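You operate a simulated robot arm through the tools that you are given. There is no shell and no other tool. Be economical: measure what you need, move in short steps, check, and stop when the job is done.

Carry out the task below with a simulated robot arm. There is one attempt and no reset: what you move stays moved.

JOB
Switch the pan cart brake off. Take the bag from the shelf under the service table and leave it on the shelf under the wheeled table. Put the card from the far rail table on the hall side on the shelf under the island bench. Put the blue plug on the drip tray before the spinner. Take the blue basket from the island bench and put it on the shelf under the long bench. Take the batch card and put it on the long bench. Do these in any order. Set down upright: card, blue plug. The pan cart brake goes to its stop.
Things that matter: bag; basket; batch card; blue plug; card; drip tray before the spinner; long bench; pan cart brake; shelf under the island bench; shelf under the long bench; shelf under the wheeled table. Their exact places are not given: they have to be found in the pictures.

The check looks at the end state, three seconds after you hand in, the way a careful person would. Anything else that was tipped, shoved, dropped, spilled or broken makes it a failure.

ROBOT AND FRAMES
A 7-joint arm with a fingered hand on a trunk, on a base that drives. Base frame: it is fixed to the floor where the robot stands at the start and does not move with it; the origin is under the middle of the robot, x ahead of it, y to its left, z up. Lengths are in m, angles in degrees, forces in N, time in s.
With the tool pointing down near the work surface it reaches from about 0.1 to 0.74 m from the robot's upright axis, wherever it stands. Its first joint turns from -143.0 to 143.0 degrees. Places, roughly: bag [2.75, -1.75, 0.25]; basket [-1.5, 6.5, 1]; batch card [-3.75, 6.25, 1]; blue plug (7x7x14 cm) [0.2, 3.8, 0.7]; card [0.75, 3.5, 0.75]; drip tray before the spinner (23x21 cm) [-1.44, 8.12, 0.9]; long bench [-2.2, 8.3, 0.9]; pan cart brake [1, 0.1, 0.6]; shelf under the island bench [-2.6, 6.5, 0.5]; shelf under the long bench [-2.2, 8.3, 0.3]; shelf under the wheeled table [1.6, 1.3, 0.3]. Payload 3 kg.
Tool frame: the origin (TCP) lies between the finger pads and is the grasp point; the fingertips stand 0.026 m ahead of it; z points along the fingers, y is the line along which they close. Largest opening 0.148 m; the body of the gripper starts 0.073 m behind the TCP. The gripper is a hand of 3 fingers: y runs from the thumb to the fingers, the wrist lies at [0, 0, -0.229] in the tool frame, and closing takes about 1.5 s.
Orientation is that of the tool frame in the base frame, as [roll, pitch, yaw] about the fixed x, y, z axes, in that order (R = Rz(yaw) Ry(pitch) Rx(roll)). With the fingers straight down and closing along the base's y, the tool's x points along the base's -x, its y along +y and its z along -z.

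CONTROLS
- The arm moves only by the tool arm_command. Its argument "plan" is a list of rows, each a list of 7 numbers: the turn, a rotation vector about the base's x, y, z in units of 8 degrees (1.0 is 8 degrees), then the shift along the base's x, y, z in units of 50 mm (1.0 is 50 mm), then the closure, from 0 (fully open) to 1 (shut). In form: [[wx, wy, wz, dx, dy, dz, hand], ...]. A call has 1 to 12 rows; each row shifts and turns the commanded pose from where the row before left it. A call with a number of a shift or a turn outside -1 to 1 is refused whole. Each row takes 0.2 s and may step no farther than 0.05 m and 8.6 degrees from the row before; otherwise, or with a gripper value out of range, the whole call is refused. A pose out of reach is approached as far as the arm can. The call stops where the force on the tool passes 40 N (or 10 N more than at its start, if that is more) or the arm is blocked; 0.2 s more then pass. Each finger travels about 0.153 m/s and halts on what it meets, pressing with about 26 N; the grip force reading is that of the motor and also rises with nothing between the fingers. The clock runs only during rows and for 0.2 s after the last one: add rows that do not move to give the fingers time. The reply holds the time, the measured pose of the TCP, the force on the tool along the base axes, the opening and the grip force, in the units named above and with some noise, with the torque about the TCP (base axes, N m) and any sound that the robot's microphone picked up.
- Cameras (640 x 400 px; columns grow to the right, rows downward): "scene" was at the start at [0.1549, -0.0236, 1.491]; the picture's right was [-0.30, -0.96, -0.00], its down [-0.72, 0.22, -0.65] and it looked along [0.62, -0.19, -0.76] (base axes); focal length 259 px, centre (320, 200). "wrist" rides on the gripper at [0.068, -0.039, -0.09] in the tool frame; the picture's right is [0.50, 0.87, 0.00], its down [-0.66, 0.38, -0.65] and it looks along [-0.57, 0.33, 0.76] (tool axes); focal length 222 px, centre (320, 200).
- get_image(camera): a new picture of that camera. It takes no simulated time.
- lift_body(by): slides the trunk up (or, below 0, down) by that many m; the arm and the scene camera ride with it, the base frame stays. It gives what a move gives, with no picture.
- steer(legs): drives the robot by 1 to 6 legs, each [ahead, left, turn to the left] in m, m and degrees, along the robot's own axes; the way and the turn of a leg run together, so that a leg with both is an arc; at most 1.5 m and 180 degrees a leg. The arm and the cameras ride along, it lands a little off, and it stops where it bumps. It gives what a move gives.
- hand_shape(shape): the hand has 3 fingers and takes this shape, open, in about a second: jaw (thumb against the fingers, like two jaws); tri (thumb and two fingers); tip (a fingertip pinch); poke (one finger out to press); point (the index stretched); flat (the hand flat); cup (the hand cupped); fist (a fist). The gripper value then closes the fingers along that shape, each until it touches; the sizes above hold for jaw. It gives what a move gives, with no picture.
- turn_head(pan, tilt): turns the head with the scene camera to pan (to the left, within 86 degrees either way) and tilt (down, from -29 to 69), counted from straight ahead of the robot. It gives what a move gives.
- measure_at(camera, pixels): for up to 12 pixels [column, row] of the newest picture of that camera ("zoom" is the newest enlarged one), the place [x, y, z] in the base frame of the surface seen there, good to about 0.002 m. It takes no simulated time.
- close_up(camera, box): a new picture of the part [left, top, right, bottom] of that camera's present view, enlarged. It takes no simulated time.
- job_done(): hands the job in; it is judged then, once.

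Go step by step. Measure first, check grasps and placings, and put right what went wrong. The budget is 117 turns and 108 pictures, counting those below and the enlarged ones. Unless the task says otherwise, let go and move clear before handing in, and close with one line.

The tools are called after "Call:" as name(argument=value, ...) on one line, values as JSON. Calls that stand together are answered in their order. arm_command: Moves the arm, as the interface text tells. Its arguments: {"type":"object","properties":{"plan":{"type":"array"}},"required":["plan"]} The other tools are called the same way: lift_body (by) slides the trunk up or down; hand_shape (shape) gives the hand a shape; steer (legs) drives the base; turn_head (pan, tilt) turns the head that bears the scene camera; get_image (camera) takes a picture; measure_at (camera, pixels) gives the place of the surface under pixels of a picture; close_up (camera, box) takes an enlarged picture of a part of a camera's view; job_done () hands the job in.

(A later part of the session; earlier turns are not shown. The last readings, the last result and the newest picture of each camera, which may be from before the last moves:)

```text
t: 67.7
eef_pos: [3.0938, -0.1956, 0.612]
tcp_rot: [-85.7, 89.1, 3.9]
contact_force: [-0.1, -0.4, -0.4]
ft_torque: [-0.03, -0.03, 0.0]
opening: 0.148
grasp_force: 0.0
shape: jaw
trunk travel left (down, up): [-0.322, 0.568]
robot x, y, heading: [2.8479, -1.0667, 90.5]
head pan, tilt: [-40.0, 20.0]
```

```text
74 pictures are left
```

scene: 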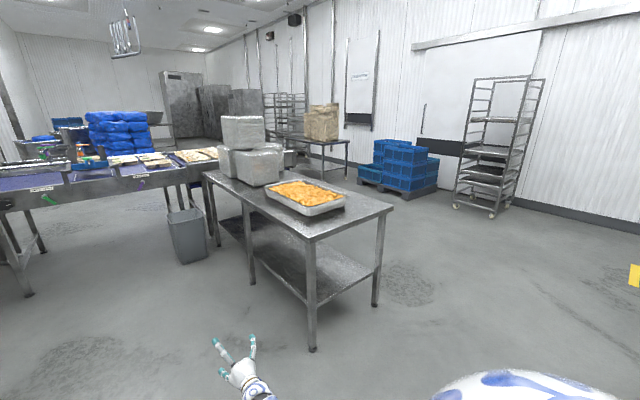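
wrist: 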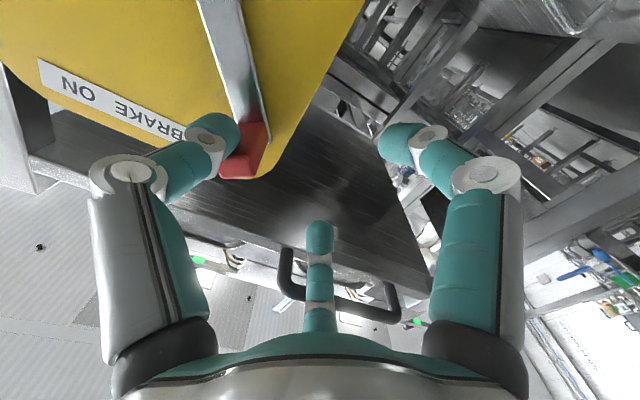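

I'll move forward 0.6 m and turn around to face the service table.

Call:
steer(legs=[[0.65, 0, 0], [0, 0, 179]])

Call:
turn_head(pan=-10, tilt=40)

Call:
get_image(camera="scene")

```text
t: 78.6
eef_pos: [2.568, -1.2775, 0.6127]
tcp_rot: [-86.0, 89.1, -177.7]
contact_force: [-0.4, 0.2, -0.4]
ft_torque: [0.0, -0.03, 0.0]
opening: 0.148
grasp_force: 0.0
shape: jaw
trunk travel left (down, up): [-0.322, 0.568]
robot x, y, heading: [2.8382, -0.4125, -90.9]
head pan, tilt: [-40.0, 20.0]
```

```text
t: 79.5
eef_pos: [2.5669, -1.278, 0.612]
tcp_rot: [-86.3, 89.1, -178.0]
contact_force: [-0.9, 0.3, 0.2]
ft_torque: [0.02, 0.0, -0.02]
opening: 0.1479
grasp_force: 0.1
shape: jaw
trunk travel left (down, up): [-0.322, 0.568]
robot x, y, heading: [2.8369, -0.4137, -90.9]
head pan, tilt: [-10.0, 40.0]
```

```text
73 pictures are left
```

scene: 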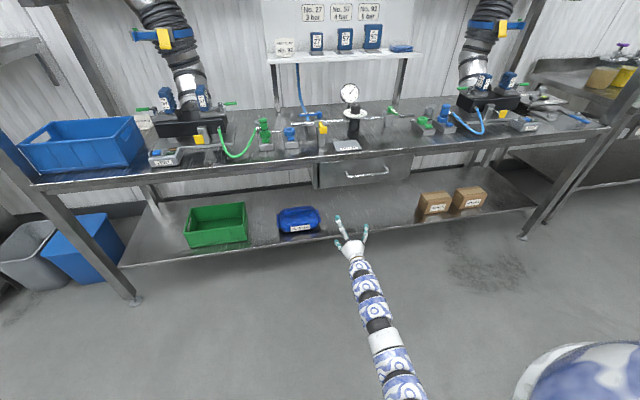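

The bag is at (298,219), just left of the hand. I'll enlarge and measure it.

Call:
close_up(camera="scene", box=[260, 180, 356, 260])

Call:
measure_at(camera="scene", pixels=[[298, 213], [298, 208], [280, 212], [318, 210], [298, 227], [282, 229], [318, 225], [300, 237], [340, 180], [330, 200], [297, 200]])

```text
5.00 times, centred on (308, 220) of scene
```

zoom: 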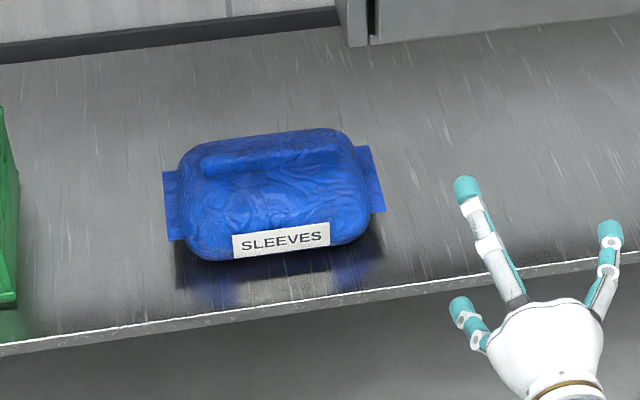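

```text
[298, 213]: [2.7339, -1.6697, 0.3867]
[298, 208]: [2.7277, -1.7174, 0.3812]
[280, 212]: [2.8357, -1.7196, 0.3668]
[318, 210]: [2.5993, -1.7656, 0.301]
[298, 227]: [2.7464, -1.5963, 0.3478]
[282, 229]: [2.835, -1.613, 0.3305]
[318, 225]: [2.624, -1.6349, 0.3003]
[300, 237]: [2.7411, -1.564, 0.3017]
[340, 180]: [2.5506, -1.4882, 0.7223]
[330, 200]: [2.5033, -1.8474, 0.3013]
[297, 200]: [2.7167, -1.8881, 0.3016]
```

The shelf is at z=0.30 and the bag body spans x 2.64–2.85, with a ridge or handle along x at y≈-1.69 and z≈0.39. I'll measure the ridge profile and the table underside.

Call:
measure_at(camera="zoom", pixels=[[270, 140], [270, 147], [270, 155], [270, 163], [270, 170], [270, 180], [270, 195], [205, 160], [342, 150], [270, 135], [270, 215], [375, 180]])

Call:
measure_at(camera="scene", pixels=[[298, 155], [298, 160], [298, 163], [298, 167], [298, 171], [298, 176], [298, 182], [260, 168], [260, 175], [345, 160], [215, 215], [425, 200]])

```text
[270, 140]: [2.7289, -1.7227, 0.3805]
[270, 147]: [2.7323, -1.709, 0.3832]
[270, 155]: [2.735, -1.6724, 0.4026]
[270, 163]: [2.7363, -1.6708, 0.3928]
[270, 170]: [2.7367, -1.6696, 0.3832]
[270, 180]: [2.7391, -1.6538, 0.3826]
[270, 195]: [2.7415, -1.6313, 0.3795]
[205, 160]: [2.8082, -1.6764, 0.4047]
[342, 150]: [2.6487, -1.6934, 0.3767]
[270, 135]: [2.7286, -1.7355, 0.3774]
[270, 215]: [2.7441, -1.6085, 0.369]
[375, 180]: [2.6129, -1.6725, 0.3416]
```

```text
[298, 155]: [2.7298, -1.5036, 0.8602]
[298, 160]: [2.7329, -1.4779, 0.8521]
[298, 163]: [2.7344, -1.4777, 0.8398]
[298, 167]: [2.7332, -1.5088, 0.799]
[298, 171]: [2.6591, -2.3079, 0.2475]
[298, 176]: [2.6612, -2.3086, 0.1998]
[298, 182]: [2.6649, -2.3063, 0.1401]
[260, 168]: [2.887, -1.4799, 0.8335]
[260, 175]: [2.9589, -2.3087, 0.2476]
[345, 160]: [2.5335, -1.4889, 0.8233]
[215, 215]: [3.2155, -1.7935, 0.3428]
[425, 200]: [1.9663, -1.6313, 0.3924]
```

The ridge is at x 2.66–2.81, y≈-1.67 to -1.70, z 0.383–0.405, and the table underside is about 0.80, so a top-down pinch fits. I'll lower the trunk, then pitch the tool down while holding the TCP.

Call:
lift_body(by=-0.2)

Call:
arm_command(plan=[[1, 0, 0, 0, 0, 0, 0], [1, 0, 0, 0, 0, 0, 0], [1, 0, 0, 0, 0, 0, 0], [1, 0, 0, 0, 0, 0, 0], [1, 0, 0, 0, 0, 0, 0], [1, 0, 0, 0, 0, 0, 0], [1, 0, 0, 0, 0, 0, 0], [1, 0, 0, 0, 0, 0, 0], [1, 0, 0, 0, 0, 0, 0], [1, 0, 0, 0, 0, 0, 0], [1, 0, 0, 0, 0, 0, 0], [0.25, 0, 0, 0, 0, 0, 0]])

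Call:
arm_command(plan=[[0, 0, 1, 0, 0, 0, 0], [0, 0, 1, 0, 0, 0, 0], [0, 0, 1, 0, 0, 0, 0], [0, 0, 1, 0, 0, 0, 0], [0, 0, 1, 0, 0, 0, 0], [0, 0, 1, 0, 0, 0, 0], [0, 0, 1, 0, 0, 0, 0], [0, 0, 1, 0, 0, 0, 0], [0, 0, 1, 0, 0, 0, 0], [0, 0, 1, 0, 0, 0, 0], [0, 0, 1, 0, 0, 0, 0], [0, 0, 0.25, 0, 0, 0, 0]])

```text
t: 81.7
eef_pos: [2.5675, -1.2779, 0.4102]
tcp_rot: [-86.7, 89.1, -178.5]
contact_force: [-0.6, -0.7, -1.0]
ft_torque: [0.0, -0.01, 0.04]
opening: 0.148
grasp_force: 0.1
shape: jaw
trunk travel left (down, up): [-0.122, 0.768]
robot x, y, heading: [2.838, -0.4123, -90.9]
head pan, tilt: [-10.0, 40.0]
```

```text
t: 84.3
eef_pos: [2.5689, -1.2777, 0.4117]
tcp_rot: [-178.3, 0.0, 91.1]
contact_force: [0.6, 0.3, -1.0]
ft_torque: [0.02, -0.03, -0.01]
opening: 0.1478
grasp_force: 0.1
shape: jaw
trunk travel left (down, up): [-0.122, 0.768]
robot x, y, heading: [2.838, -0.4139, -91.0]
head pan, tilt: [-10.0, 40.0]
```

```text
t: 86.9
eef_pos: [2.5666, -1.2781, 0.4103]
tcp_rot: [-178.0, 0.0, 168.7]
contact_force: [0.0, -0.6, -0.1]
ft_torque: [0.03, -0.02, 0.01]
opening: 0.148
grasp_force: 0.0
shape: jaw
out of reach, approached as far as the arm can: row 10, 11
trunk travel left (down, up): [-0.122, 0.768]
robot x, y, heading: [2.8409, -0.4143, -91.1]
head pan, tilt: [-10.0, 40.0]
```

The yaw is 11° short of ideal, so I'll turn the base +11° for the rest, raise the trunk 6 cm, and then drive part of the way in.

Call:
lift_body(by=0.06)

Call:
steer(legs=[[0, 0, 11.3], [0.2, -0.04, 0]])

Call:
get_image(camera="scene")

Call:
get_image(camera="wrist")

```text
t: 87.9
eef_pos: [2.5679, -1.2774, 0.4714]
tcp_rot: [-178.2, 0.1, 168.7]
contact_force: [0.0, -0.4, -0.2]
ft_torque: [0.0, 0.0, 0.0]
opening: 0.1478
grasp_force: 0.1
shape: jaw
trunk travel left (down, up): [-0.182, 0.708]
robot x, y, heading: [2.8409, -0.4156, -91.0]
head pan, tilt: [-10.0, 40.0]
```

```text
t: 90.2
eef_pos: [2.7382, -1.517, 0.4712]
tcp_rot: [-178.1, 0.2, 179.9]
contact_force: [-0.3, -0.7, 0.1]
ft_torque: [0.01, 0.01, 0.01]
opening: 0.148
grasp_force: 0.1
shape: jaw
trunk travel left (down, up): [-0.182, 0.708]
robot x, y, heading: [2.8359, -0.6136, -80.0]
head pan, tilt: [-10.0, 40.0]
```

```text
71 pictures are left
```

scene: 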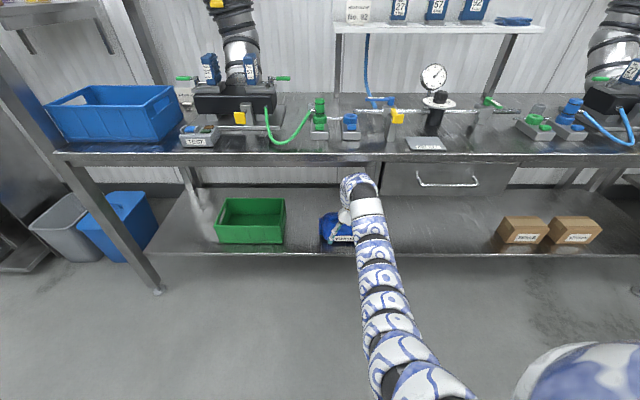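

```text
70 pictures are left
```

wrist: 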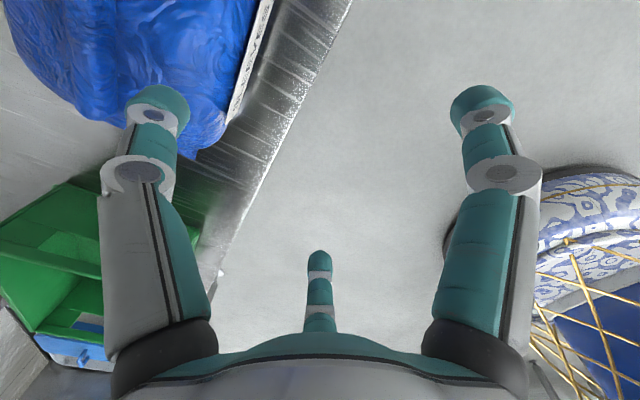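

Call:
measure_at(camera="scene", pixels=[[362, 182], [366, 205], [370, 225], [374, 250], [378, 275], [383, 305], [390, 340], [335, 222], [333, 232]])

Call:
close_up(camera="scene", box=[300, 160, 400, 260])

```text
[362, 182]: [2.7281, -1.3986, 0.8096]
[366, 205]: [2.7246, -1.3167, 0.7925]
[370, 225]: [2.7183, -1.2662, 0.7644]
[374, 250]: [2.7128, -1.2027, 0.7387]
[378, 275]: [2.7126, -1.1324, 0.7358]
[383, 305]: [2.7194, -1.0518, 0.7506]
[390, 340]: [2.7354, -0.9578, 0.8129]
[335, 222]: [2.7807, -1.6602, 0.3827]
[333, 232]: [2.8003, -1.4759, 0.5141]
```

```text
4.00 times, centred on (350, 210) of scene
```

zoom: 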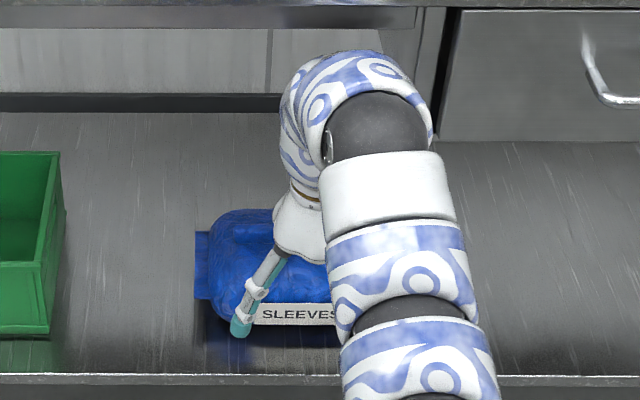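

The arm's top is at z 0.81 with the TCP at 0.471, and the table lip underside is about 0.795. I'll lower 3 cm so tips clear the ridge and the arm clears the lip, then drive in.

Call:
lift_body(by=-0.031)

Call:
steer(legs=[[0.162, -0.032, 0]])

Call:
get_image(camera="scene")

Call:
get_image(camera="wrist")

```text
t: 91.0
eef_pos: [2.7381, -1.5178, 0.4415]
tcp_rot: [-178.2, 0.2, 179.8]
contact_force: [0.1, -0.1, -0.3]
ft_torque: [0.02, 0.0, 0.01]
opening: 0.1477
grasp_force: 0.1
shape: jaw
trunk travel left (down, up): [-0.151, 0.739]
robot x, y, heading: [2.8316, -0.6165, -79.7]
head pan, tilt: [-10.0, 40.0]
```

```text
t: 92.4
eef_pos: [2.7372, -1.6815, 0.4402]
tcp_rot: [-178.2, 0.0, 179.9]
contact_force: [-0.1, -0.1, -0.1]
ft_torque: [-0.01, -0.01, 0.0]
opening: 0.1479
grasp_force: 0.1
shape: jaw
trunk travel left (down, up): [-0.151, 0.739]
robot x, y, heading: [2.8296, -0.7815, -79.5]
head pan, tilt: [-10.0, 40.0]
```

```text
68 pictures are left
```

scene: 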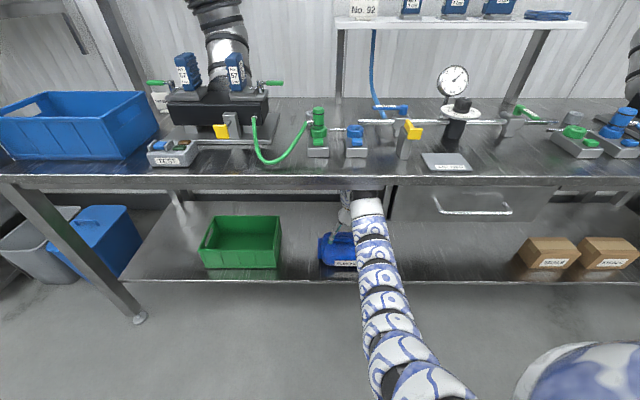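

```text
67 pictures are left
```

wrist: 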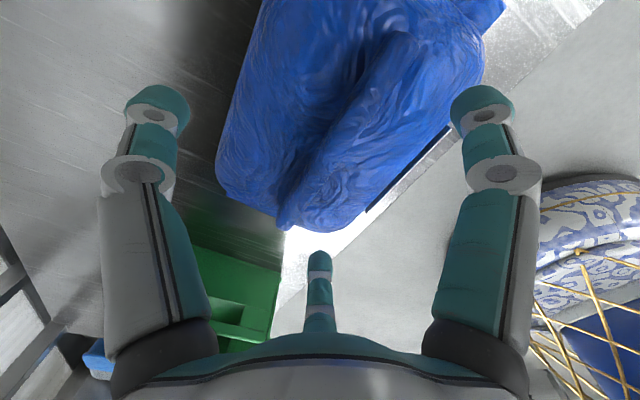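

The open fingers straddle the bag and the ridge is visible at (350,130). I'll measure its two sides.

Call:
measure_at(camera="wrist", pixels=[[300, 110], [320, 120], [335, 127], [345, 133], [360, 140], [375, 148], [285, 215], [400, 40]])

Call:
close_up(camera="wrist", box=[200, 0, 520, 240])

```text
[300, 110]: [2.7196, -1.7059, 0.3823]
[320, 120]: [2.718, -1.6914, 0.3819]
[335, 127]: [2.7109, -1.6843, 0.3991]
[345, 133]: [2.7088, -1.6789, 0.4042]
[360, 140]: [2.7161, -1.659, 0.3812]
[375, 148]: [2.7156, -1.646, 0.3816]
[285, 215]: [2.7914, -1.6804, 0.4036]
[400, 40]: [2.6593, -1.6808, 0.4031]
```

```text
1.67 times, centred on (360, 120) of wrist
```

zoom: 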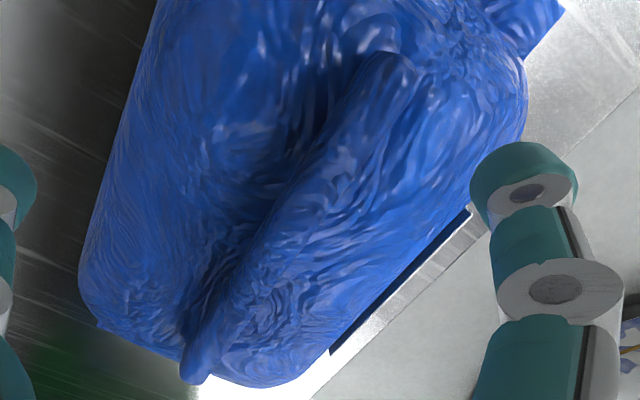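

The ridge is centred at y=-1.679 and about 17 mm thick, and the TCP is aligned. I'll lower 28 mm and close.

Call:
lift_body(by=-0.028)

Call:
arm_command(plan=[[0, 0, 0, 0, 0, 0, 0.6], [0, 0, 0, 0, 0, 0, 0.8], [0, 0, 0, 0, 0, 0, 1], [0, 0, 0, 0, 0, 0, 1], [0, 0, 0, 0, 0, 0, 1], [0, 0, 0, 0, 0, 0, 1], [0, 0, 0, 0, 0, 0, 1], [0, 0, 0, 0, 0, 0, 1]])

Call:
get_image(camera="wrist")

```text
t: 93.2
eef_pos: [2.7366, -1.6819, 0.4123]
tcp_rot: [-178.1, 0.1, 179.9]
contact_force: [-0.5, 0.2, -0.8]
ft_torque: [-0.01, 0.0, 0.0]
opening: 0.1479
grasp_force: 0.0
shape: jaw
trunk travel left (down, up): [-0.123, 0.767]
robot x, y, heading: [2.8298, -0.7802, -79.5]
head pan, tilt: [-10.0, 40.0]
```

```text
t: 95.0
eef_pos: [2.7354, -1.6821, 0.413]
tcp_rot: [-178.0, 0.0, 180.0]
contact_force: [-0.4, -3.4, 2.8]
ft_torque: [-0.22, 0.0, 0.02]
opening: 0.0126
grasp_force: 26.1
shape: jaw
trunk travel left (down, up): [-0.123, 0.767]
robot x, y, heading: [2.8284, -0.7772, -79.9]
head pan, tilt: [-10.0, 40.0]
```

```text
65 pictures are left
```

wrist: 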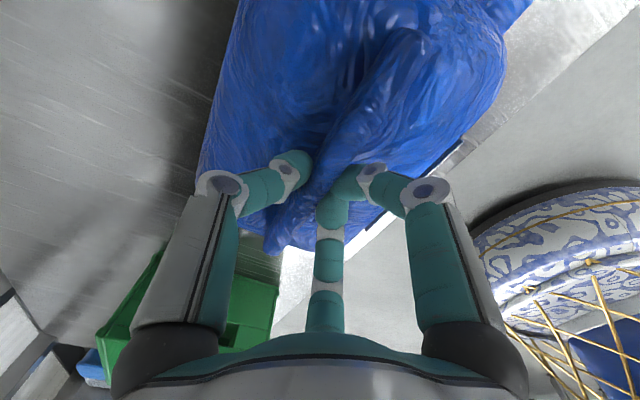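

The grip is firm (opening 12.6 mm). I'll lift 3 cm with the trunk and check the load.

Call:
lift_body(by=0.03)

Call:
get_image(camera="scene")

```text
t: 95.7
eef_pos: [2.7362, -1.6829, 0.441]
tcp_rot: [-178.2, 0.1, -180.0]
contact_force: [-0.1, -0.5, -6.5]
ft_torque: [0.0, 0.01, -0.02]
opening: 0.0114
grasp_force: 26.0
shape: jaw
trunk travel left (down, up): [-0.153, 0.737]
robot x, y, heading: [2.8331, -0.7789, -79.7]
head pan, tilt: [-10.0, 40.0]
```

```text
64 pictures are left
```

scene: 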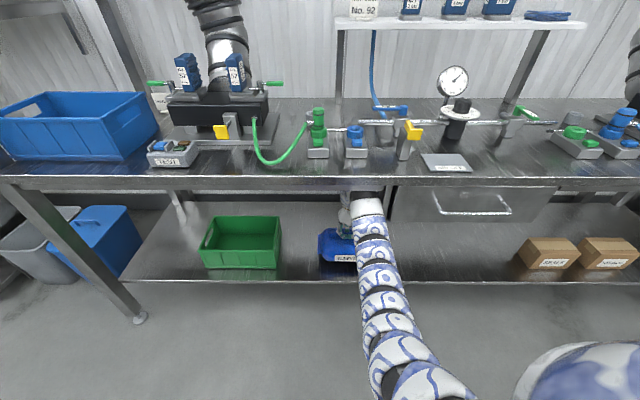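

The bag (0.65 kg) is held. A vertical hand is too tall for the lower wheeled-table shelf, so I'll turn the bag 80° here so its ridge points forward, set it down, and regrasp with a slanted hand.

Call:
arm_command(plan=[[0, 0, -1, 0, 0, 0, 1], [0, 0, -1, 0, 0, 0, 1], [0, 0, -1, 0, 0, 0, 1], [0, 0, -1, 0, 0, 0, 1], [0, 0, -1, 0, 0, 0, 1], [0, 0, -1, 0, 0, 0, 1], [0, 0, -1, 0, 0, 0, 1], [0, 0, -1, 0, 0, 0, 1], [0, 0, -1, 0, 0, 0, 1], [0, 0, -1, 0, 0, 0, 1]])

Call:
get_image(camera="scene")

```text
t: 97.9
eef_pos: [2.7357, -1.6819, 0.4415]
tcp_rot: [-178.2, 0.0, 99.9]
contact_force: [0.5, -0.1, -5.5]
ft_torque: [-0.01, 0.01, 0.01]
opening: 0.0114
grasp_force: 26.2
shape: jaw
trunk travel left (down, up): [-0.153, 0.737]
robot x, y, heading: [2.8315, -0.7791, -79.7]
head pan, tilt: [-10.0, 40.0]
```

```text
63 pictures are left
```

scene: 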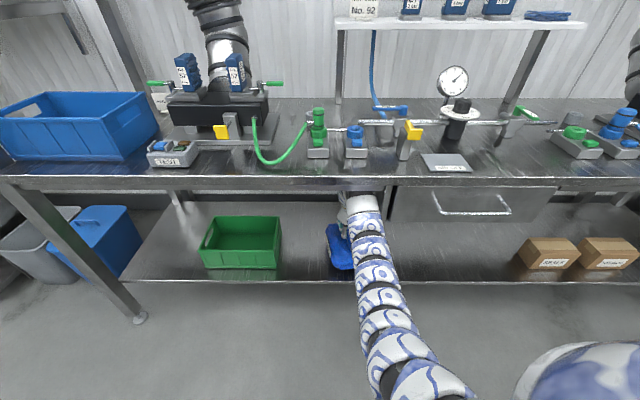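

The bag's ridge now points forward. I'll lower, open, rise a little and back out.

Call:
lift_body(by=-0.028)

Call:
arm_command(plan=[[0, 0, 0, 0, 0, 0, 0.8], [0, 0, 0, 0, 0, 0, 0.5], [0, 0, 0, 0, 0, 0, 0.5], [0, 0, 0, 0, 0, 0, 0.5], [0, 0, 0, 0, 0, 0, 0.5]])

Call:
lift_body(by=0.03)

Call:
steer(legs=[[-0.42, 0, 0]])

Call:
hand_shape(shape="tip")

Call:
get_image(camera="scene")

Call:
get_image(camera="wrist")

```text
t: 98.7
eef_pos: [2.7354, -1.6826, 0.4135]
tcp_rot: [-178.1, 0.0, 99.9]
contact_force: [-0.1, -0.8, -3.6]
ft_torque: [-0.02, 0.2, 0.0]
opening: 0.0112
grasp_force: 25.5
shape: jaw
trunk travel left (down, up): [-0.125, 0.765]
robot x, y, heading: [2.831, -0.7825, -79.9]
head pan, tilt: [-10.0, 40.0]
```

```text
t: 99.8
eef_pos: [2.7347, -1.681, 0.4141]
tcp_rot: [-178.1, 0.2, 99.9]
contact_force: [0.9, 0.0, 0.0]
ft_torque: [0.02, 0.02, -0.03]
opening: 0.0734
grasp_force: 0.1
shape: jaw
trunk travel left (down, up): [-0.125, 0.765]
robot x, y, heading: [2.8318, -0.7771, -79.5]
head pan, tilt: [-10.0, 40.0]
```

```text
t: 100.6
eef_pos: [2.7361, -1.6818, 0.4443]
tcp_rot: [-178.1, 0.0, 99.9]
contact_force: [-0.5, -0.4, 0.2]
ft_torque: [-0.04, 0.02, -0.01]
opening: 0.0733
grasp_force: 0.1
shape: jaw
trunk travel left (down, up): [-0.155, 0.735]
robot x, y, heading: [2.826, -0.7763, -79.6]
head pan, tilt: [-10.0, 40.0]
```

```text
t: 103.2
eef_pos: [2.6595, -1.2693, 0.4435]
tcp_rot: [-178.0, 0.2, 99.8]
contact_force: [-0.3, 0.0, 1.0]
ft_torque: [0.01, 0.0, 0.0]
opening: 0.0735
grasp_force: 0.1
shape: jaw
trunk travel left (down, up): [-0.155, 0.735]
robot x, y, heading: [2.7579, -0.3684, -79.6]
head pan, tilt: [-10.0, 40.0]
```

```text
t: 104.1
eef_pos: [2.6581, -1.2699, 0.4426]
tcp_rot: [-178.2, 0.1, 99.8]
contact_force: [-0.1, -0.3, -0.2]
ft_torque: [0.0, 0.0, -0.03]
opening: 0.148
grasp_force: 0.0
shape: tip
trunk travel left (down, up): [-0.155, 0.735]
robot x, y, heading: [2.7546, -0.371, -79.8]
head pan, tilt: [-10.0, 40.0]
```

```text
62 pictures are left
```

scene: 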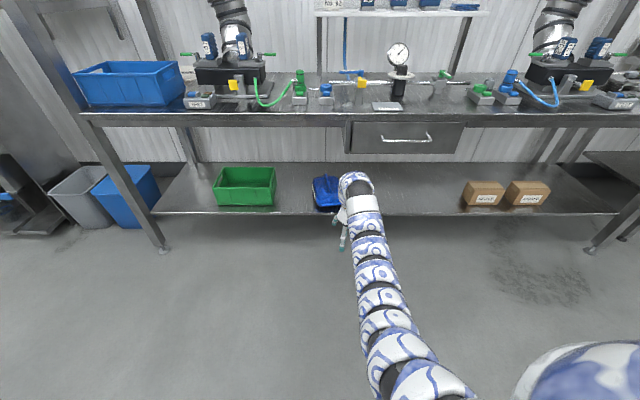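

```text
61 pictures are left
```

wrist: 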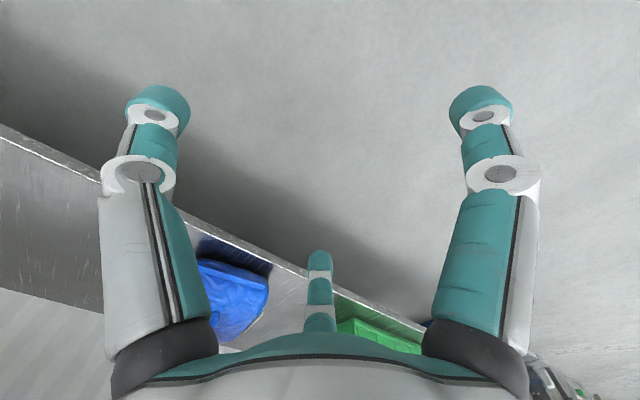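

I'll test the tip shape by closing it in free air while slanting the hand up by about 45° about the robot's lateral axis.

Call:
arm_command(plan=[[0, 0, 0, 0, 0, 0, 0.9], [0, 0, 0, 0, 0, 0, 0.9], [0, 0, 0, 0, 0, 0, 0.9], [0, 0, 0, 0, 0, 0, 0.9], [0, 0, 0, 0, 0, 0, 0.9], [0, 0, 0, 0, 0, 0, 0.9]])

Call:
get_image(camera="wrist")

```text
t: 105.5
eef_pos: [2.659, -1.2689, 0.4436]
tcp_rot: [-178.2, 0.1, 99.8]
contact_force: [-0.7, 0.2, 0.0]
ft_torque: [-0.02, -0.02, -0.02]
opening: 0.0151
grasp_force: 0.1
shape: tip
trunk travel left (down, up): [-0.155, 0.735]
robot x, y, heading: [2.7533, -0.3653, -79.7]
head pan, tilt: [-10.0, 40.0]
```

```text
60 pictures are left
```

wrist: 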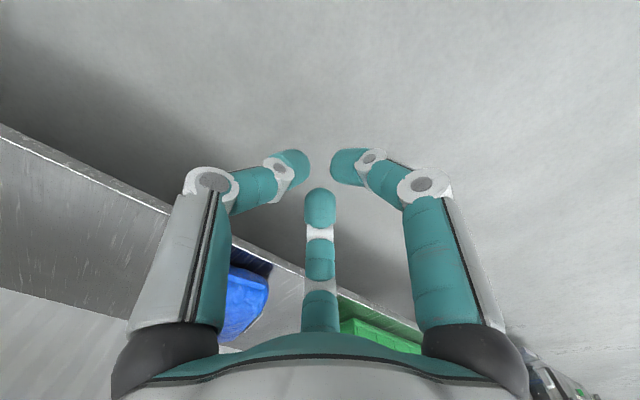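

Call:
measure_at(camera="wrist", pixels=[[295, 160], [342, 160], [320, 195], [320, 210], [300, 170], [340, 175]])

```text
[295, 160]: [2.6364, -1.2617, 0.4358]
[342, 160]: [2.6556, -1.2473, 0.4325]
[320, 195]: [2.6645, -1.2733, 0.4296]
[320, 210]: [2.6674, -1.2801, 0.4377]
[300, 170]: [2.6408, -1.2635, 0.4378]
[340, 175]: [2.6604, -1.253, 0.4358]
```

In tip shape the closed fingertips converge within about 2.5 cm, so a 50°-down slant works. I'll tilt the hand and preset the opening to about 4 cm.

Call:
arm_command(plan=[[-0.985, -0.17, 0, 0, 0, 0, 0.75], [-0.985, -0.17, 0, 0, 0, 0, 0.75], [-0.985, -0.17, 0, 0, 0, 0, 0.75], [-0.985, -0.17, 0, 0, 0, 0, 0.75], [-0.985, -0.17, 0, 0, 0, 0.2, 0.75]])

Call:
steer(legs=[[0.27, 0, 0]])

Call:
get_image(camera="scene")

Call:
get_image(camera="wrist")

```text
t: 106.7
eef_pos: [2.6587, -1.2696, 0.4545]
tcp_rot: [-178.0, 40.1, 99.8]
contact_force: [-0.2, 0.1, 0.1]
ft_torque: [-0.03, 0.02, -0.02]
opening: 0.037
grasp_force: 0.1
shape: tip
trunk travel left (down, up): [-0.155, 0.735]
robot x, y, heading: [2.7623, -0.3686, -79.9]
head pan, tilt: [-10.0, 40.0]
```

```text
t: 108.6
eef_pos: [2.711, -1.5291, 0.4546]
tcp_rot: [-178.1, 40.1, 100.0]
contact_force: [0.7, 0.3, -0.3]
ft_torque: [-0.02, 0.01, 0.02]
opening: 0.0368
grasp_force: 0.0
shape: tip
trunk travel left (down, up): [-0.155, 0.735]
robot x, y, heading: [2.8035, -0.6293, -79.6]
head pan, tilt: [-10.0, 40.0]
```

```text
59 pictures are left
```

scene: 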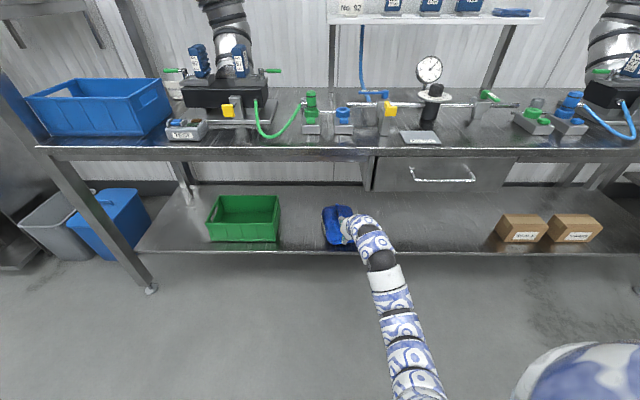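

```text
58 pictures are left
```

wrist: 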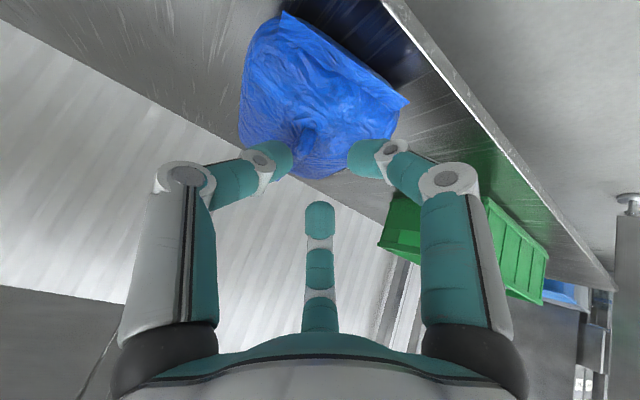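

Call:
measure_at(camera="wrist", pixels=[[308, 125], [306, 145], [308, 155], [300, 130], [315, 130], [285, 145], [365, 155], [320, 215]])

Call:
measure_at(camera="scene", pixels=[[338, 208], [334, 225], [341, 214], [362, 215], [380, 255], [330, 212]])

Call:
close_up(camera="scene", box=[310, 190, 390, 260])

```text
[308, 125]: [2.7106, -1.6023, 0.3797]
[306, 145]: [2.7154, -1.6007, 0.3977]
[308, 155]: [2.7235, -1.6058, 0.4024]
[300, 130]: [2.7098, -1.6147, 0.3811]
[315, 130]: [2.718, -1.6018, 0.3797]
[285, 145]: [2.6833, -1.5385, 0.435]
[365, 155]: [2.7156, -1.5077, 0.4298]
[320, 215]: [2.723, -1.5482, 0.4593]
```

```text
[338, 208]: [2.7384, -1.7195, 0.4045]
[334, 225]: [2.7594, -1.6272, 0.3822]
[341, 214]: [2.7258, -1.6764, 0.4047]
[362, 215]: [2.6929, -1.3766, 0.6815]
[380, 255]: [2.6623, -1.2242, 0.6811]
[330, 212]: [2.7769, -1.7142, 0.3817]
```

```text
5.71 times, centred on (350, 225) of scene
```

zoom: 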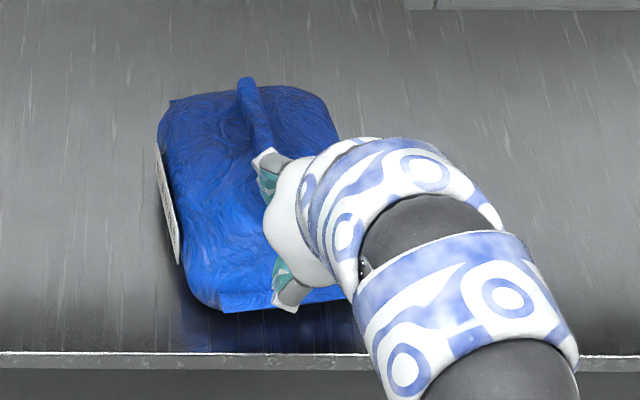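

The ridge is aligned laterally. I'll drive forward 0.152 m, then lower onto the ridge.

Call:
steer(legs=[[0.152, 0, 0]])

Call:
lift_body(by=-0.035)

Call:
get_image(camera="wrist")

```text
t: 110.0
eef_pos: [2.7385, -1.6803, 0.4547]
tcp_rot: [-178.1, 40.1, 100.2]
contact_force: [0.0, 0.0, 1.2]
ft_torque: [-0.01, -0.01, -0.02]
opening: 0.0368
grasp_force: 0.1
shape: tip
trunk travel left (down, up): [-0.155, 0.735]
robot x, y, heading: [2.8331, -0.7772, -79.4]
head pan, tilt: [-10.0, 40.0]
```

```text
t: 110.7
eef_pos: [2.7395, -1.6803, 0.4203]
tcp_rot: [-178.1, 40.1, 100.2]
contact_force: [-0.3, -0.4, 0.6]
ft_torque: [-0.01, -0.01, -0.02]
opening: 0.0365
grasp_force: 0.0
shape: tip
trunk travel left (down, up): [-0.12, 0.77]
robot x, y, heading: [2.8335, -0.7799, -79.6]
head pan, tilt: [-10.0, 40.0]
```

```text
56 pictures are left
```

wrist: 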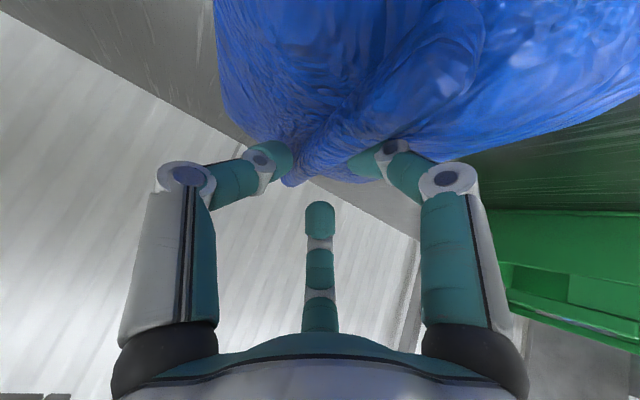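

The ridge lies between the thumb and finger. I'll lower 10 mm more and close.

Call:
lift_body(by=-0.01)

Call:
arm_command(plan=[[0, 0, 0, 0, 0, 0, 0.85], [0, 0, 0, 0, 0, 0, 0.95], [0, 0, 0, 0, 0, 0, 1], [0, 0, 0, 0, 0, 0, 1], [0, 0, 0, 0, 0, 0, 1], [0, 0, 0, 0, 0, 0, 1]])

Call:
lift_body(by=0.04)

Call:
get_image(camera="wrist")

Call:
get_image(camera="scene")

```text
t: 111.3
eef_pos: [2.7391, -1.6813, 0.4102]
tcp_rot: [-178.1, 40.2, 100.1]
contact_force: [0.7, 1.1, 6.9]
ft_torque: [0.09, -0.1, -0.01]
opening: 0.0362
grasp_force: 0.1
shape: tip
trunk travel left (down, up): [-0.11, 0.78]
robot x, y, heading: [2.8327, -0.7778, -79.2]
head pan, tilt: [-10.0, 40.0]
```

```text
t: 112.7
eef_pos: [2.7383, -1.6807, 0.409]
tcp_rot: [-178.0, 40.0, 100.1]
contact_force: [-1.4, 0.6, 0.2]
ft_torque: [0.05, -0.02, -0.08]
opening: 0.0169
grasp_force: 26.4
shape: tip
trunk travel left (down, up): [-0.11, 0.78]
robot x, y, heading: [2.8297, -0.7771, -79.6]
head pan, tilt: [-10.0, 40.0]
```

```text
t: 113.5
eef_pos: [2.7387, -1.6796, 0.4488]
tcp_rot: [-178.1, 40.0, 100.1]
contact_force: [0.2, -0.5, -5.7]
ft_torque: [0.01, -0.07, 0.02]
opening: 0.017
grasp_force: 26.1
shape: tip
trunk travel left (down, up): [-0.15, 0.74]
robot x, y, heading: [2.8303, -0.7811, -79.3]
head pan, tilt: [-10.0, 40.0]
```

```text
55 pictures are left
```

wrist: 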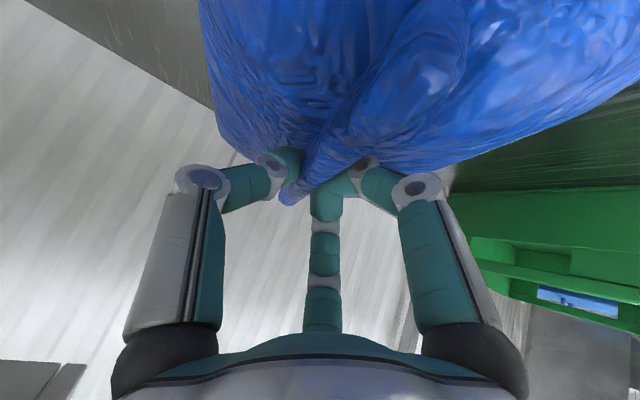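

```text
54 pictures are left
```

scene: 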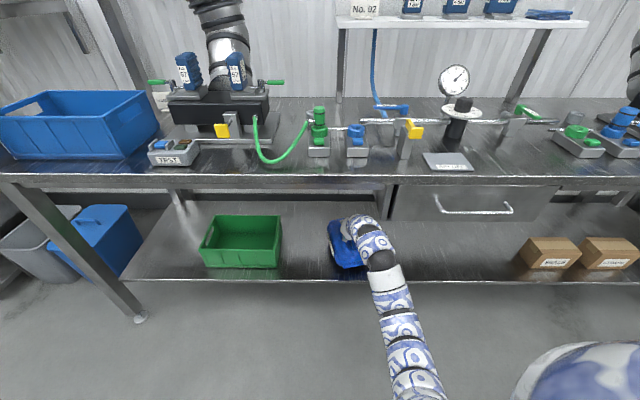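

The bag is held level with the slanted hand. I'll back out, turn to face -x, and come up to the +x side of the wheeled table.

Call:
steer(legs=[[-0.5, 0, 0], [0, 0, -100.5], [-0.36, 0, 0], [0, -1.29, 0]])

Call:
turn_head(pan=-5, tilt=35)

Call:
get_image(camera="scene")

```text
t: 128.7
eef_pos: [2.1937, 1.2331, 0.449]
tcp_rot: [-178.0, 40.1, 1.3]
contact_force: [-0.1, -0.4, -6.3]
ft_torque: [-0.09, -0.01, 0.0]
opening: 0.0169
grasp_force: 26.1
shape: tip
trunk travel left (down, up): [-0.15, 0.74]
robot x, y, heading: [3.0711, 1.0037, -178.2]
head pan, tilt: [-10.0, 40.0]
```

```text
t: 129.4
eef_pos: [2.1939, 1.2331, 0.4498]
tcp_rot: [-178.1, 40.2, 1.3]
contact_force: [-0.5, -0.1, -6.5]
ft_torque: [-0.05, -0.03, 0.05]
opening: 0.0167
grasp_force: 26.2
shape: tip
trunk travel left (down, up): [-0.15, 0.74]
robot x, y, heading: [3.0718, 1.0031, -178.3]
head pan, tilt: [-5.0, 35.0]
```

```text
53 pictures are left
```

scene: 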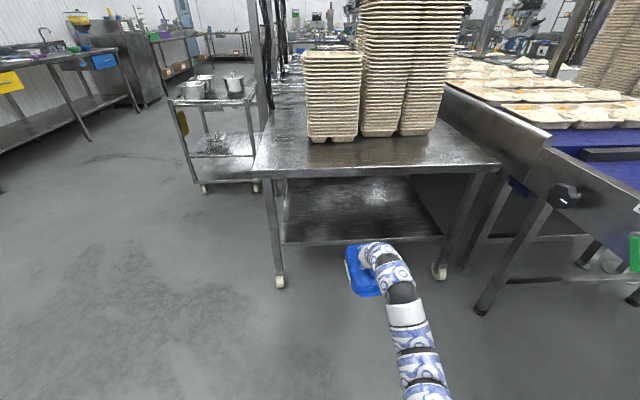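

Call:
measure_at(camera="scene", pixels=[[290, 242], [435, 237], [360, 240], [350, 200], [375, 165], [375, 172], [375, 178], [350, 250], [360, 290], [375, 262], [390, 205]])

```text
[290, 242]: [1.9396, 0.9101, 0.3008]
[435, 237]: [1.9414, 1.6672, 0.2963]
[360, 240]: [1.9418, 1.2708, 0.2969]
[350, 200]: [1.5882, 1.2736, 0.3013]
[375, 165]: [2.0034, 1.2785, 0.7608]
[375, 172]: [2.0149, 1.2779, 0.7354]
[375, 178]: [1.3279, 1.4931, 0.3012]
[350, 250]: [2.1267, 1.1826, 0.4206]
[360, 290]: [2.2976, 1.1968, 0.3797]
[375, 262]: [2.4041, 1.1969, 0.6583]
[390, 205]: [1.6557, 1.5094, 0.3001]
```

The shelf edge is x=1.945 at z=0.30, and the tabletop underside is about 0.72. I'll lower 2 cm and drive in 0.40 m.

Call:
lift_body(by=-0.018)

Call:
steer(legs=[[0.41, 0, 0]])

Call:
lift_body(by=-0.023)

Call:
get_image(camera="scene")

```text
t: 130.0
eef_pos: [2.1942, 1.2331, 0.431]
tcp_rot: [-178.1, 40.2, 1.2]
contact_force: [0.4, -0.5, -6.6]
ft_torque: [-0.05, -0.07, 0.01]
opening: 0.0168
grasp_force: 26.1
shape: tip
trunk travel left (down, up): [-0.132, 0.758]
robot x, y, heading: [3.0734, 1.0026, -178.1]
head pan, tilt: [-5.0, 35.0]
```

```text
t: 132.6
eef_pos: [1.7739, 1.2133, 0.4314]
tcp_rot: [-178.1, 40.2, 1.7]
contact_force: [0.1, -0.2, -6.3]
ft_torque: [-0.06, -0.03, 0.02]
opening: 0.0169
grasp_force: 25.7
shape: tip
trunk travel left (down, up): [-0.132, 0.758]
robot x, y, heading: [2.6513, 0.9907, -177.7]
head pan, tilt: [-5.0, 35.0]
```

```text
t: 133.3
eef_pos: [1.7742, 1.2126, 0.4092]
tcp_rot: [-178.2, 40.2, 1.7]
contact_force: [0.0, 0.3, 3.9]
ft_torque: [-0.04, 0.03, 0.02]
opening: 0.017
grasp_force: 26.2
shape: tip
trunk travel left (down, up): [-0.109, 0.781]
robot x, y, heading: [2.6537, 0.9934, -178.0]
head pan, tilt: [-5.0, 35.0]
```

```text
52 pictures are left
```

scene: 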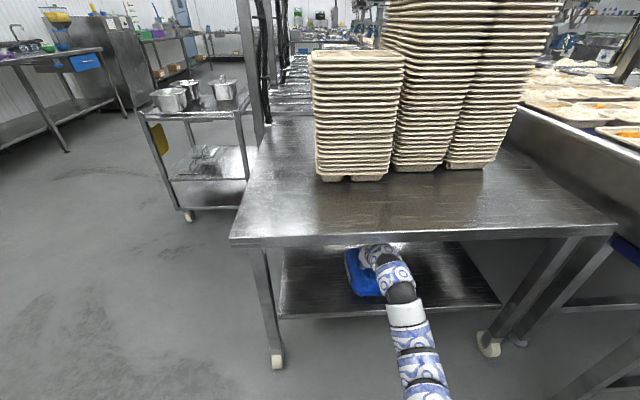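

The bag has touched the shelf (load flipped from -6 to +4 N). I'll release, rise slightly, back out and check.

Call:
arm_command(plan=[[0, 0, 0, 0, 0, 0, 0.9], [0, 0, 0, 0, 0, 0, 0.75], [0, 0, 0, 0, 0, 0, 0.65], [0, 0, 0, 0, 0, 0, 0.65]])

Call:
lift_body(by=0.04)

Call:
steer(legs=[[-0.45, 0, 0]])

Call:
get_image(camera="scene")

```text
t: 134.3
eef_pos: [1.7738, 1.2134, 0.41]
tcp_rot: [-178.0, 40.2, 1.7]
contact_force: [-1.7, 1.4, 13.5]
ft_torque: [-0.15, -0.23, 0.01]
opening: 0.049
grasp_force: 0.0
shape: tip
trunk travel left (down, up): [-0.109, 0.781]
robot x, y, heading: [2.6521, 0.9893, -178.0]
head pan, tilt: [-5.0, 35.0]
```

```text
t: 135.1
eef_pos: [1.7746, 1.2135, 0.4487]
tcp_rot: [-178.2, 40.0, 1.8]
contact_force: [-0.5, 0.5, -0.4]
ft_torque: [0.03, -0.01, 0.04]
opening: 0.0514
grasp_force: 0.0
shape: tip
trunk travel left (down, up): [-0.149, 0.741]
robot x, y, heading: [2.6508, 0.9893, -177.9]
head pan, tilt: [-5.0, 35.0]
```

```text
t: 137.8
eef_pos: [2.2192, 1.2308, 0.449]
tcp_rot: [-178.1, 40.1, 1.6]
contact_force: [-0.3, 0.1, 0.1]
ft_torque: [-0.03, 0.0, 0.01]
opening: 0.0516
grasp_force: 0.0
shape: tip
trunk travel left (down, up): [-0.149, 0.741]
robot x, y, heading: [3.097, 1.0071, -177.9]
head pan, tilt: [-5.0, 35.0]
```

```text
51 pictures are left
```

scene: 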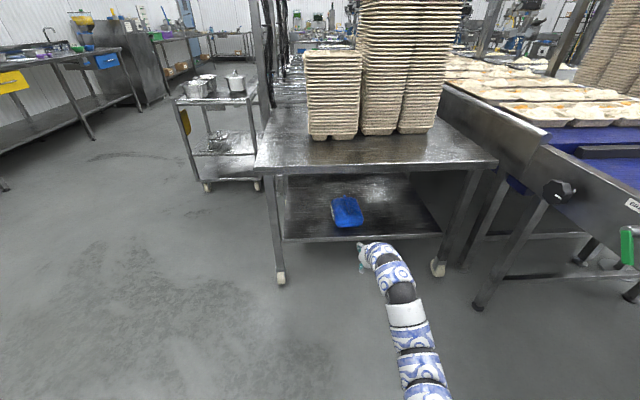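

The bag sits well inside the wheeled table's shelf. Now I need a route to the +y side, so I'll raise the trunk for a higher view and look.

Call:
lift_body(by=0.5)

Call:
turn_head(pan=-84, tilt=25)

Call:
get_image(camera="scene")

Call:
turn_head(pan=-30, tilt=18)

Call:
get_image(camera="scene")

```text
refused: 0.5 is not a number from -0.4 to 0.4
```

```text
t: 139.3
eef_pos: [2.2196, 1.2312, 0.4484]
tcp_rot: [-178.2, 40.1, 1.6]
contact_force: [0.3, -0.2, 0.1]
ft_torque: [-0.02, 0.01, 0.01]
opening: 0.0515
grasp_force: 0.0
shape: tip
trunk travel left (down, up): [-0.149, 0.741]
robot x, y, heading: [3.1011, 1.0055, -178.2]
head pan, tilt: [-84.0, 25.0]
```

```text
50 pictures are left
```

scene: 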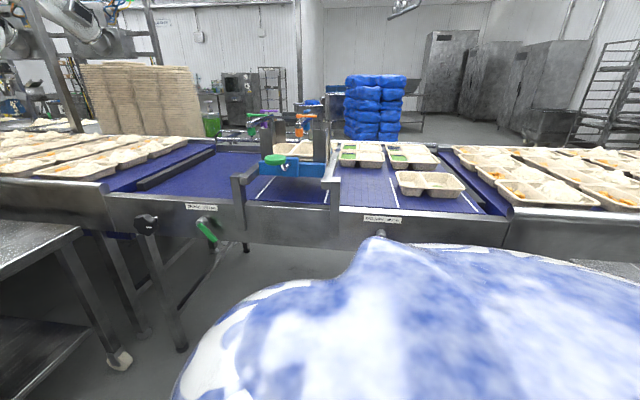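

```text
t: 140.6
eef_pos: [2.2203, 1.2307, 0.4491]
tcp_rot: [-178.1, 40.1, 1.7]
contact_force: [-0.8, 0.3, -0.3]
ft_torque: [-0.05, -0.03, -0.01]
opening: 0.0513
grasp_force: 0.1
shape: tip
trunk travel left (down, up): [-0.149, 0.741]
robot x, y, heading: [3.1016, 1.0054, -178.2]
head pan, tilt: [-30.0, 18.0]
```

```text
49 pictures are left
```

scene: 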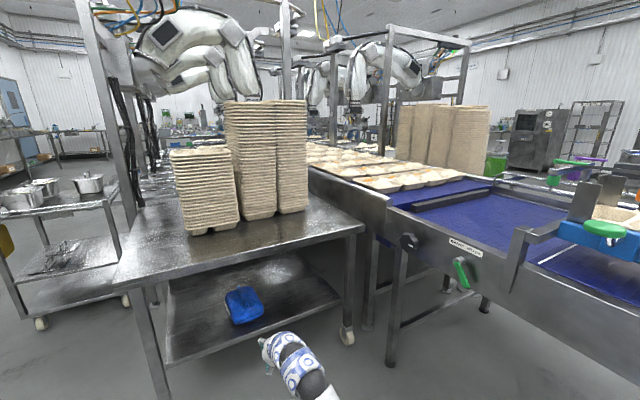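

The conveyor runs along x and blocks the way. I'll move back to open floor, face +y, raise the trunk, and look for its ends.

Call:
steer(legs=[[0, 0.9, 0], [0, 0, -92]])

Call:
lift_body(by=0.4)

Call:
turn_head(pan=-35, tilt=15)

Call:
get_image(camera="scene")

Call:
turn_head(pan=50, tilt=15)

Call:
get_image(camera="scene")

```text
t: 149.1
eef_pos: [3.3575, 0.9974, 0.449]
tcp_rot: [-178.1, 40.0, -88.4]
contact_force: [0.1, 0.0, -0.2]
ft_torque: [0.01, -0.06, -0.02]
opening: 0.0515
grasp_force: 0.0
shape: tip
trunk travel left (down, up): [-0.149, 0.741]
robot x, y, heading: [3.1307, 0.1215, 92.3]
head pan, tilt: [-30.0, 18.0]
```

```text
t: 152.9
eef_pos: [3.3576, 0.9977, 0.8489]
tcp_rot: [-178.1, 40.1, -88.3]
contact_force: [1.2, 1.2, -0.1]
ft_torque: [0.01, 0.0, -0.01]
opening: 0.0516
grasp_force: 0.0
shape: tip
trunk travel left (down, up): [-0.549, 0.341]
robot x, y, heading: [3.1298, 0.1234, 92.0]
head pan, tilt: [-30.0, 18.0]
```

```text
t: 153.6
eef_pos: [3.3563, 0.9982, 0.8485]
tcp_rot: [-178.1, 40.1, -88.3]
contact_force: [0.0, -0.6, 0.6]
ft_torque: [0.0, 0.01, -0.02]
opening: 0.0517
grasp_force: 0.2
shape: tip
trunk travel left (down, up): [-0.549, 0.341]
robot x, y, heading: [3.1375, 0.1202, 91.7]
head pan, tilt: [-35.0, 15.0]
```

```text
48 pictures are left
```

scene: 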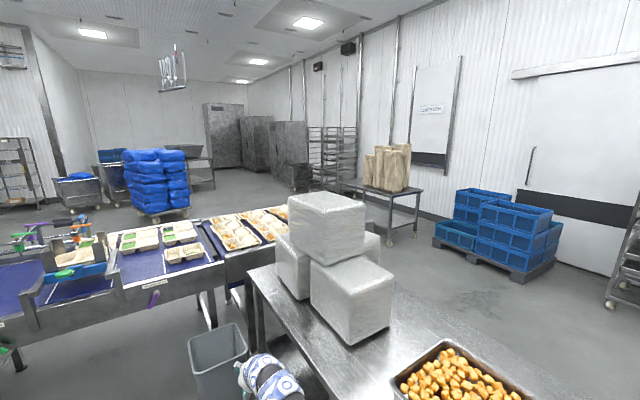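

```text
t: 155.2
eef_pos: [3.3571, 0.9983, 0.8486]
tcp_rot: [-178.0, 40.0, -88.4]
contact_force: [-0.8, -0.5, 0.0]
ft_torque: [0.0, 0.0, -0.01]
opening: 0.0515
grasp_force: 0.1
shape: tip
trunk travel left (down, up): [-0.549, 0.341]
robot x, y, heading: [3.1305, 0.1186, 92.0]
head pan, tilt: [50.0, 15.0]
```

```text
47 pictures are left
```

scene: 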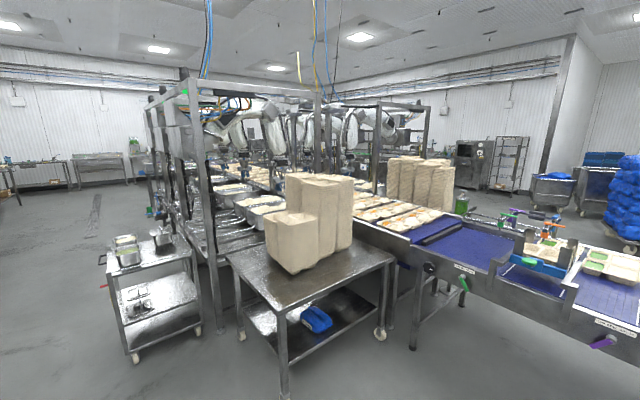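

I'll measure distances to decide which end of the line to go around.

Call:
measure_at(camera="scene", pixels=[[153, 160], [160, 200], [20, 165], [100, 165], [140, 150], [370, 160], [478, 150], [100, 210], [430, 190], [250, 150], [555, 180], [170, 190]])

Call:
turn_head(pan=-35, tilt=15)

Call:
get_image(camera="scene")

Call:
measure_at(camera="scene", pixels=[[285, 205], [250, 290], [400, 360], [385, 270], [300, 265], [345, 185], [415, 190], [390, 240], [440, 240], [170, 215], [200, 180], [240, 200]])

```text
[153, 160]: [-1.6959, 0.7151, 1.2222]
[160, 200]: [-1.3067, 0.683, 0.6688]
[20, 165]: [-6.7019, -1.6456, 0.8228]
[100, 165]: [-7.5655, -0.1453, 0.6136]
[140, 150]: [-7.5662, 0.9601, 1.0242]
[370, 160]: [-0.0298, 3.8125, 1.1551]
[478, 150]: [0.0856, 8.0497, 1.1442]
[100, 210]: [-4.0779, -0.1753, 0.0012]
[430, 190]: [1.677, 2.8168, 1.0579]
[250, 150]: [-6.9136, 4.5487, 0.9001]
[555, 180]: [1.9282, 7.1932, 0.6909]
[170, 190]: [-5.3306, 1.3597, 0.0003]
```

```text
t: 156.8
eef_pos: [3.3562, 0.9982, 0.8492]
tcp_rot: [-178.1, 40.0, -88.4]
contact_force: [0.0, -0.7, 0.3]
ft_torque: [-0.02, -0.01, -0.02]
opening: 0.0517
grasp_force: 0.1
shape: tip
trunk travel left (down, up): [-0.549, 0.341]
robot x, y, heading: [3.131, 0.1252, 92.0]
head pan, tilt: [-35.0, 15.0]
```

```text
46 pictures are left
```

scene: 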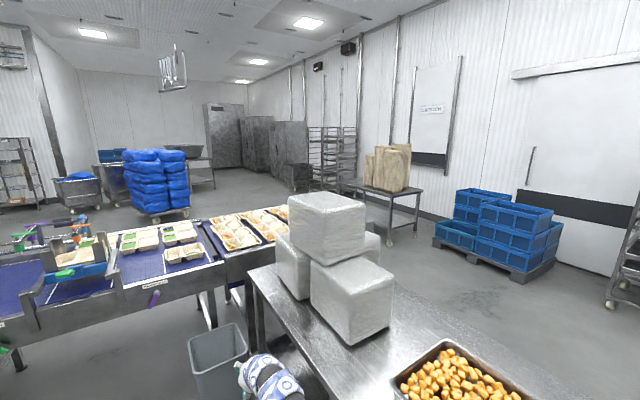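

```text
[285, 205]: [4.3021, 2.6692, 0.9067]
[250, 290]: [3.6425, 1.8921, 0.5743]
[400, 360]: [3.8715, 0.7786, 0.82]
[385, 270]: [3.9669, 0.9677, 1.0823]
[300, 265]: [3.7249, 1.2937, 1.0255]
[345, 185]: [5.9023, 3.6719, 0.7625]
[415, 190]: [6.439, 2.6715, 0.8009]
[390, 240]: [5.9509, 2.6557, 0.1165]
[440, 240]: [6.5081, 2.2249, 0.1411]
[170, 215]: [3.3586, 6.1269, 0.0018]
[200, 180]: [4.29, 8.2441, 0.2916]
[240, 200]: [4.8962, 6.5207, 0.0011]
```

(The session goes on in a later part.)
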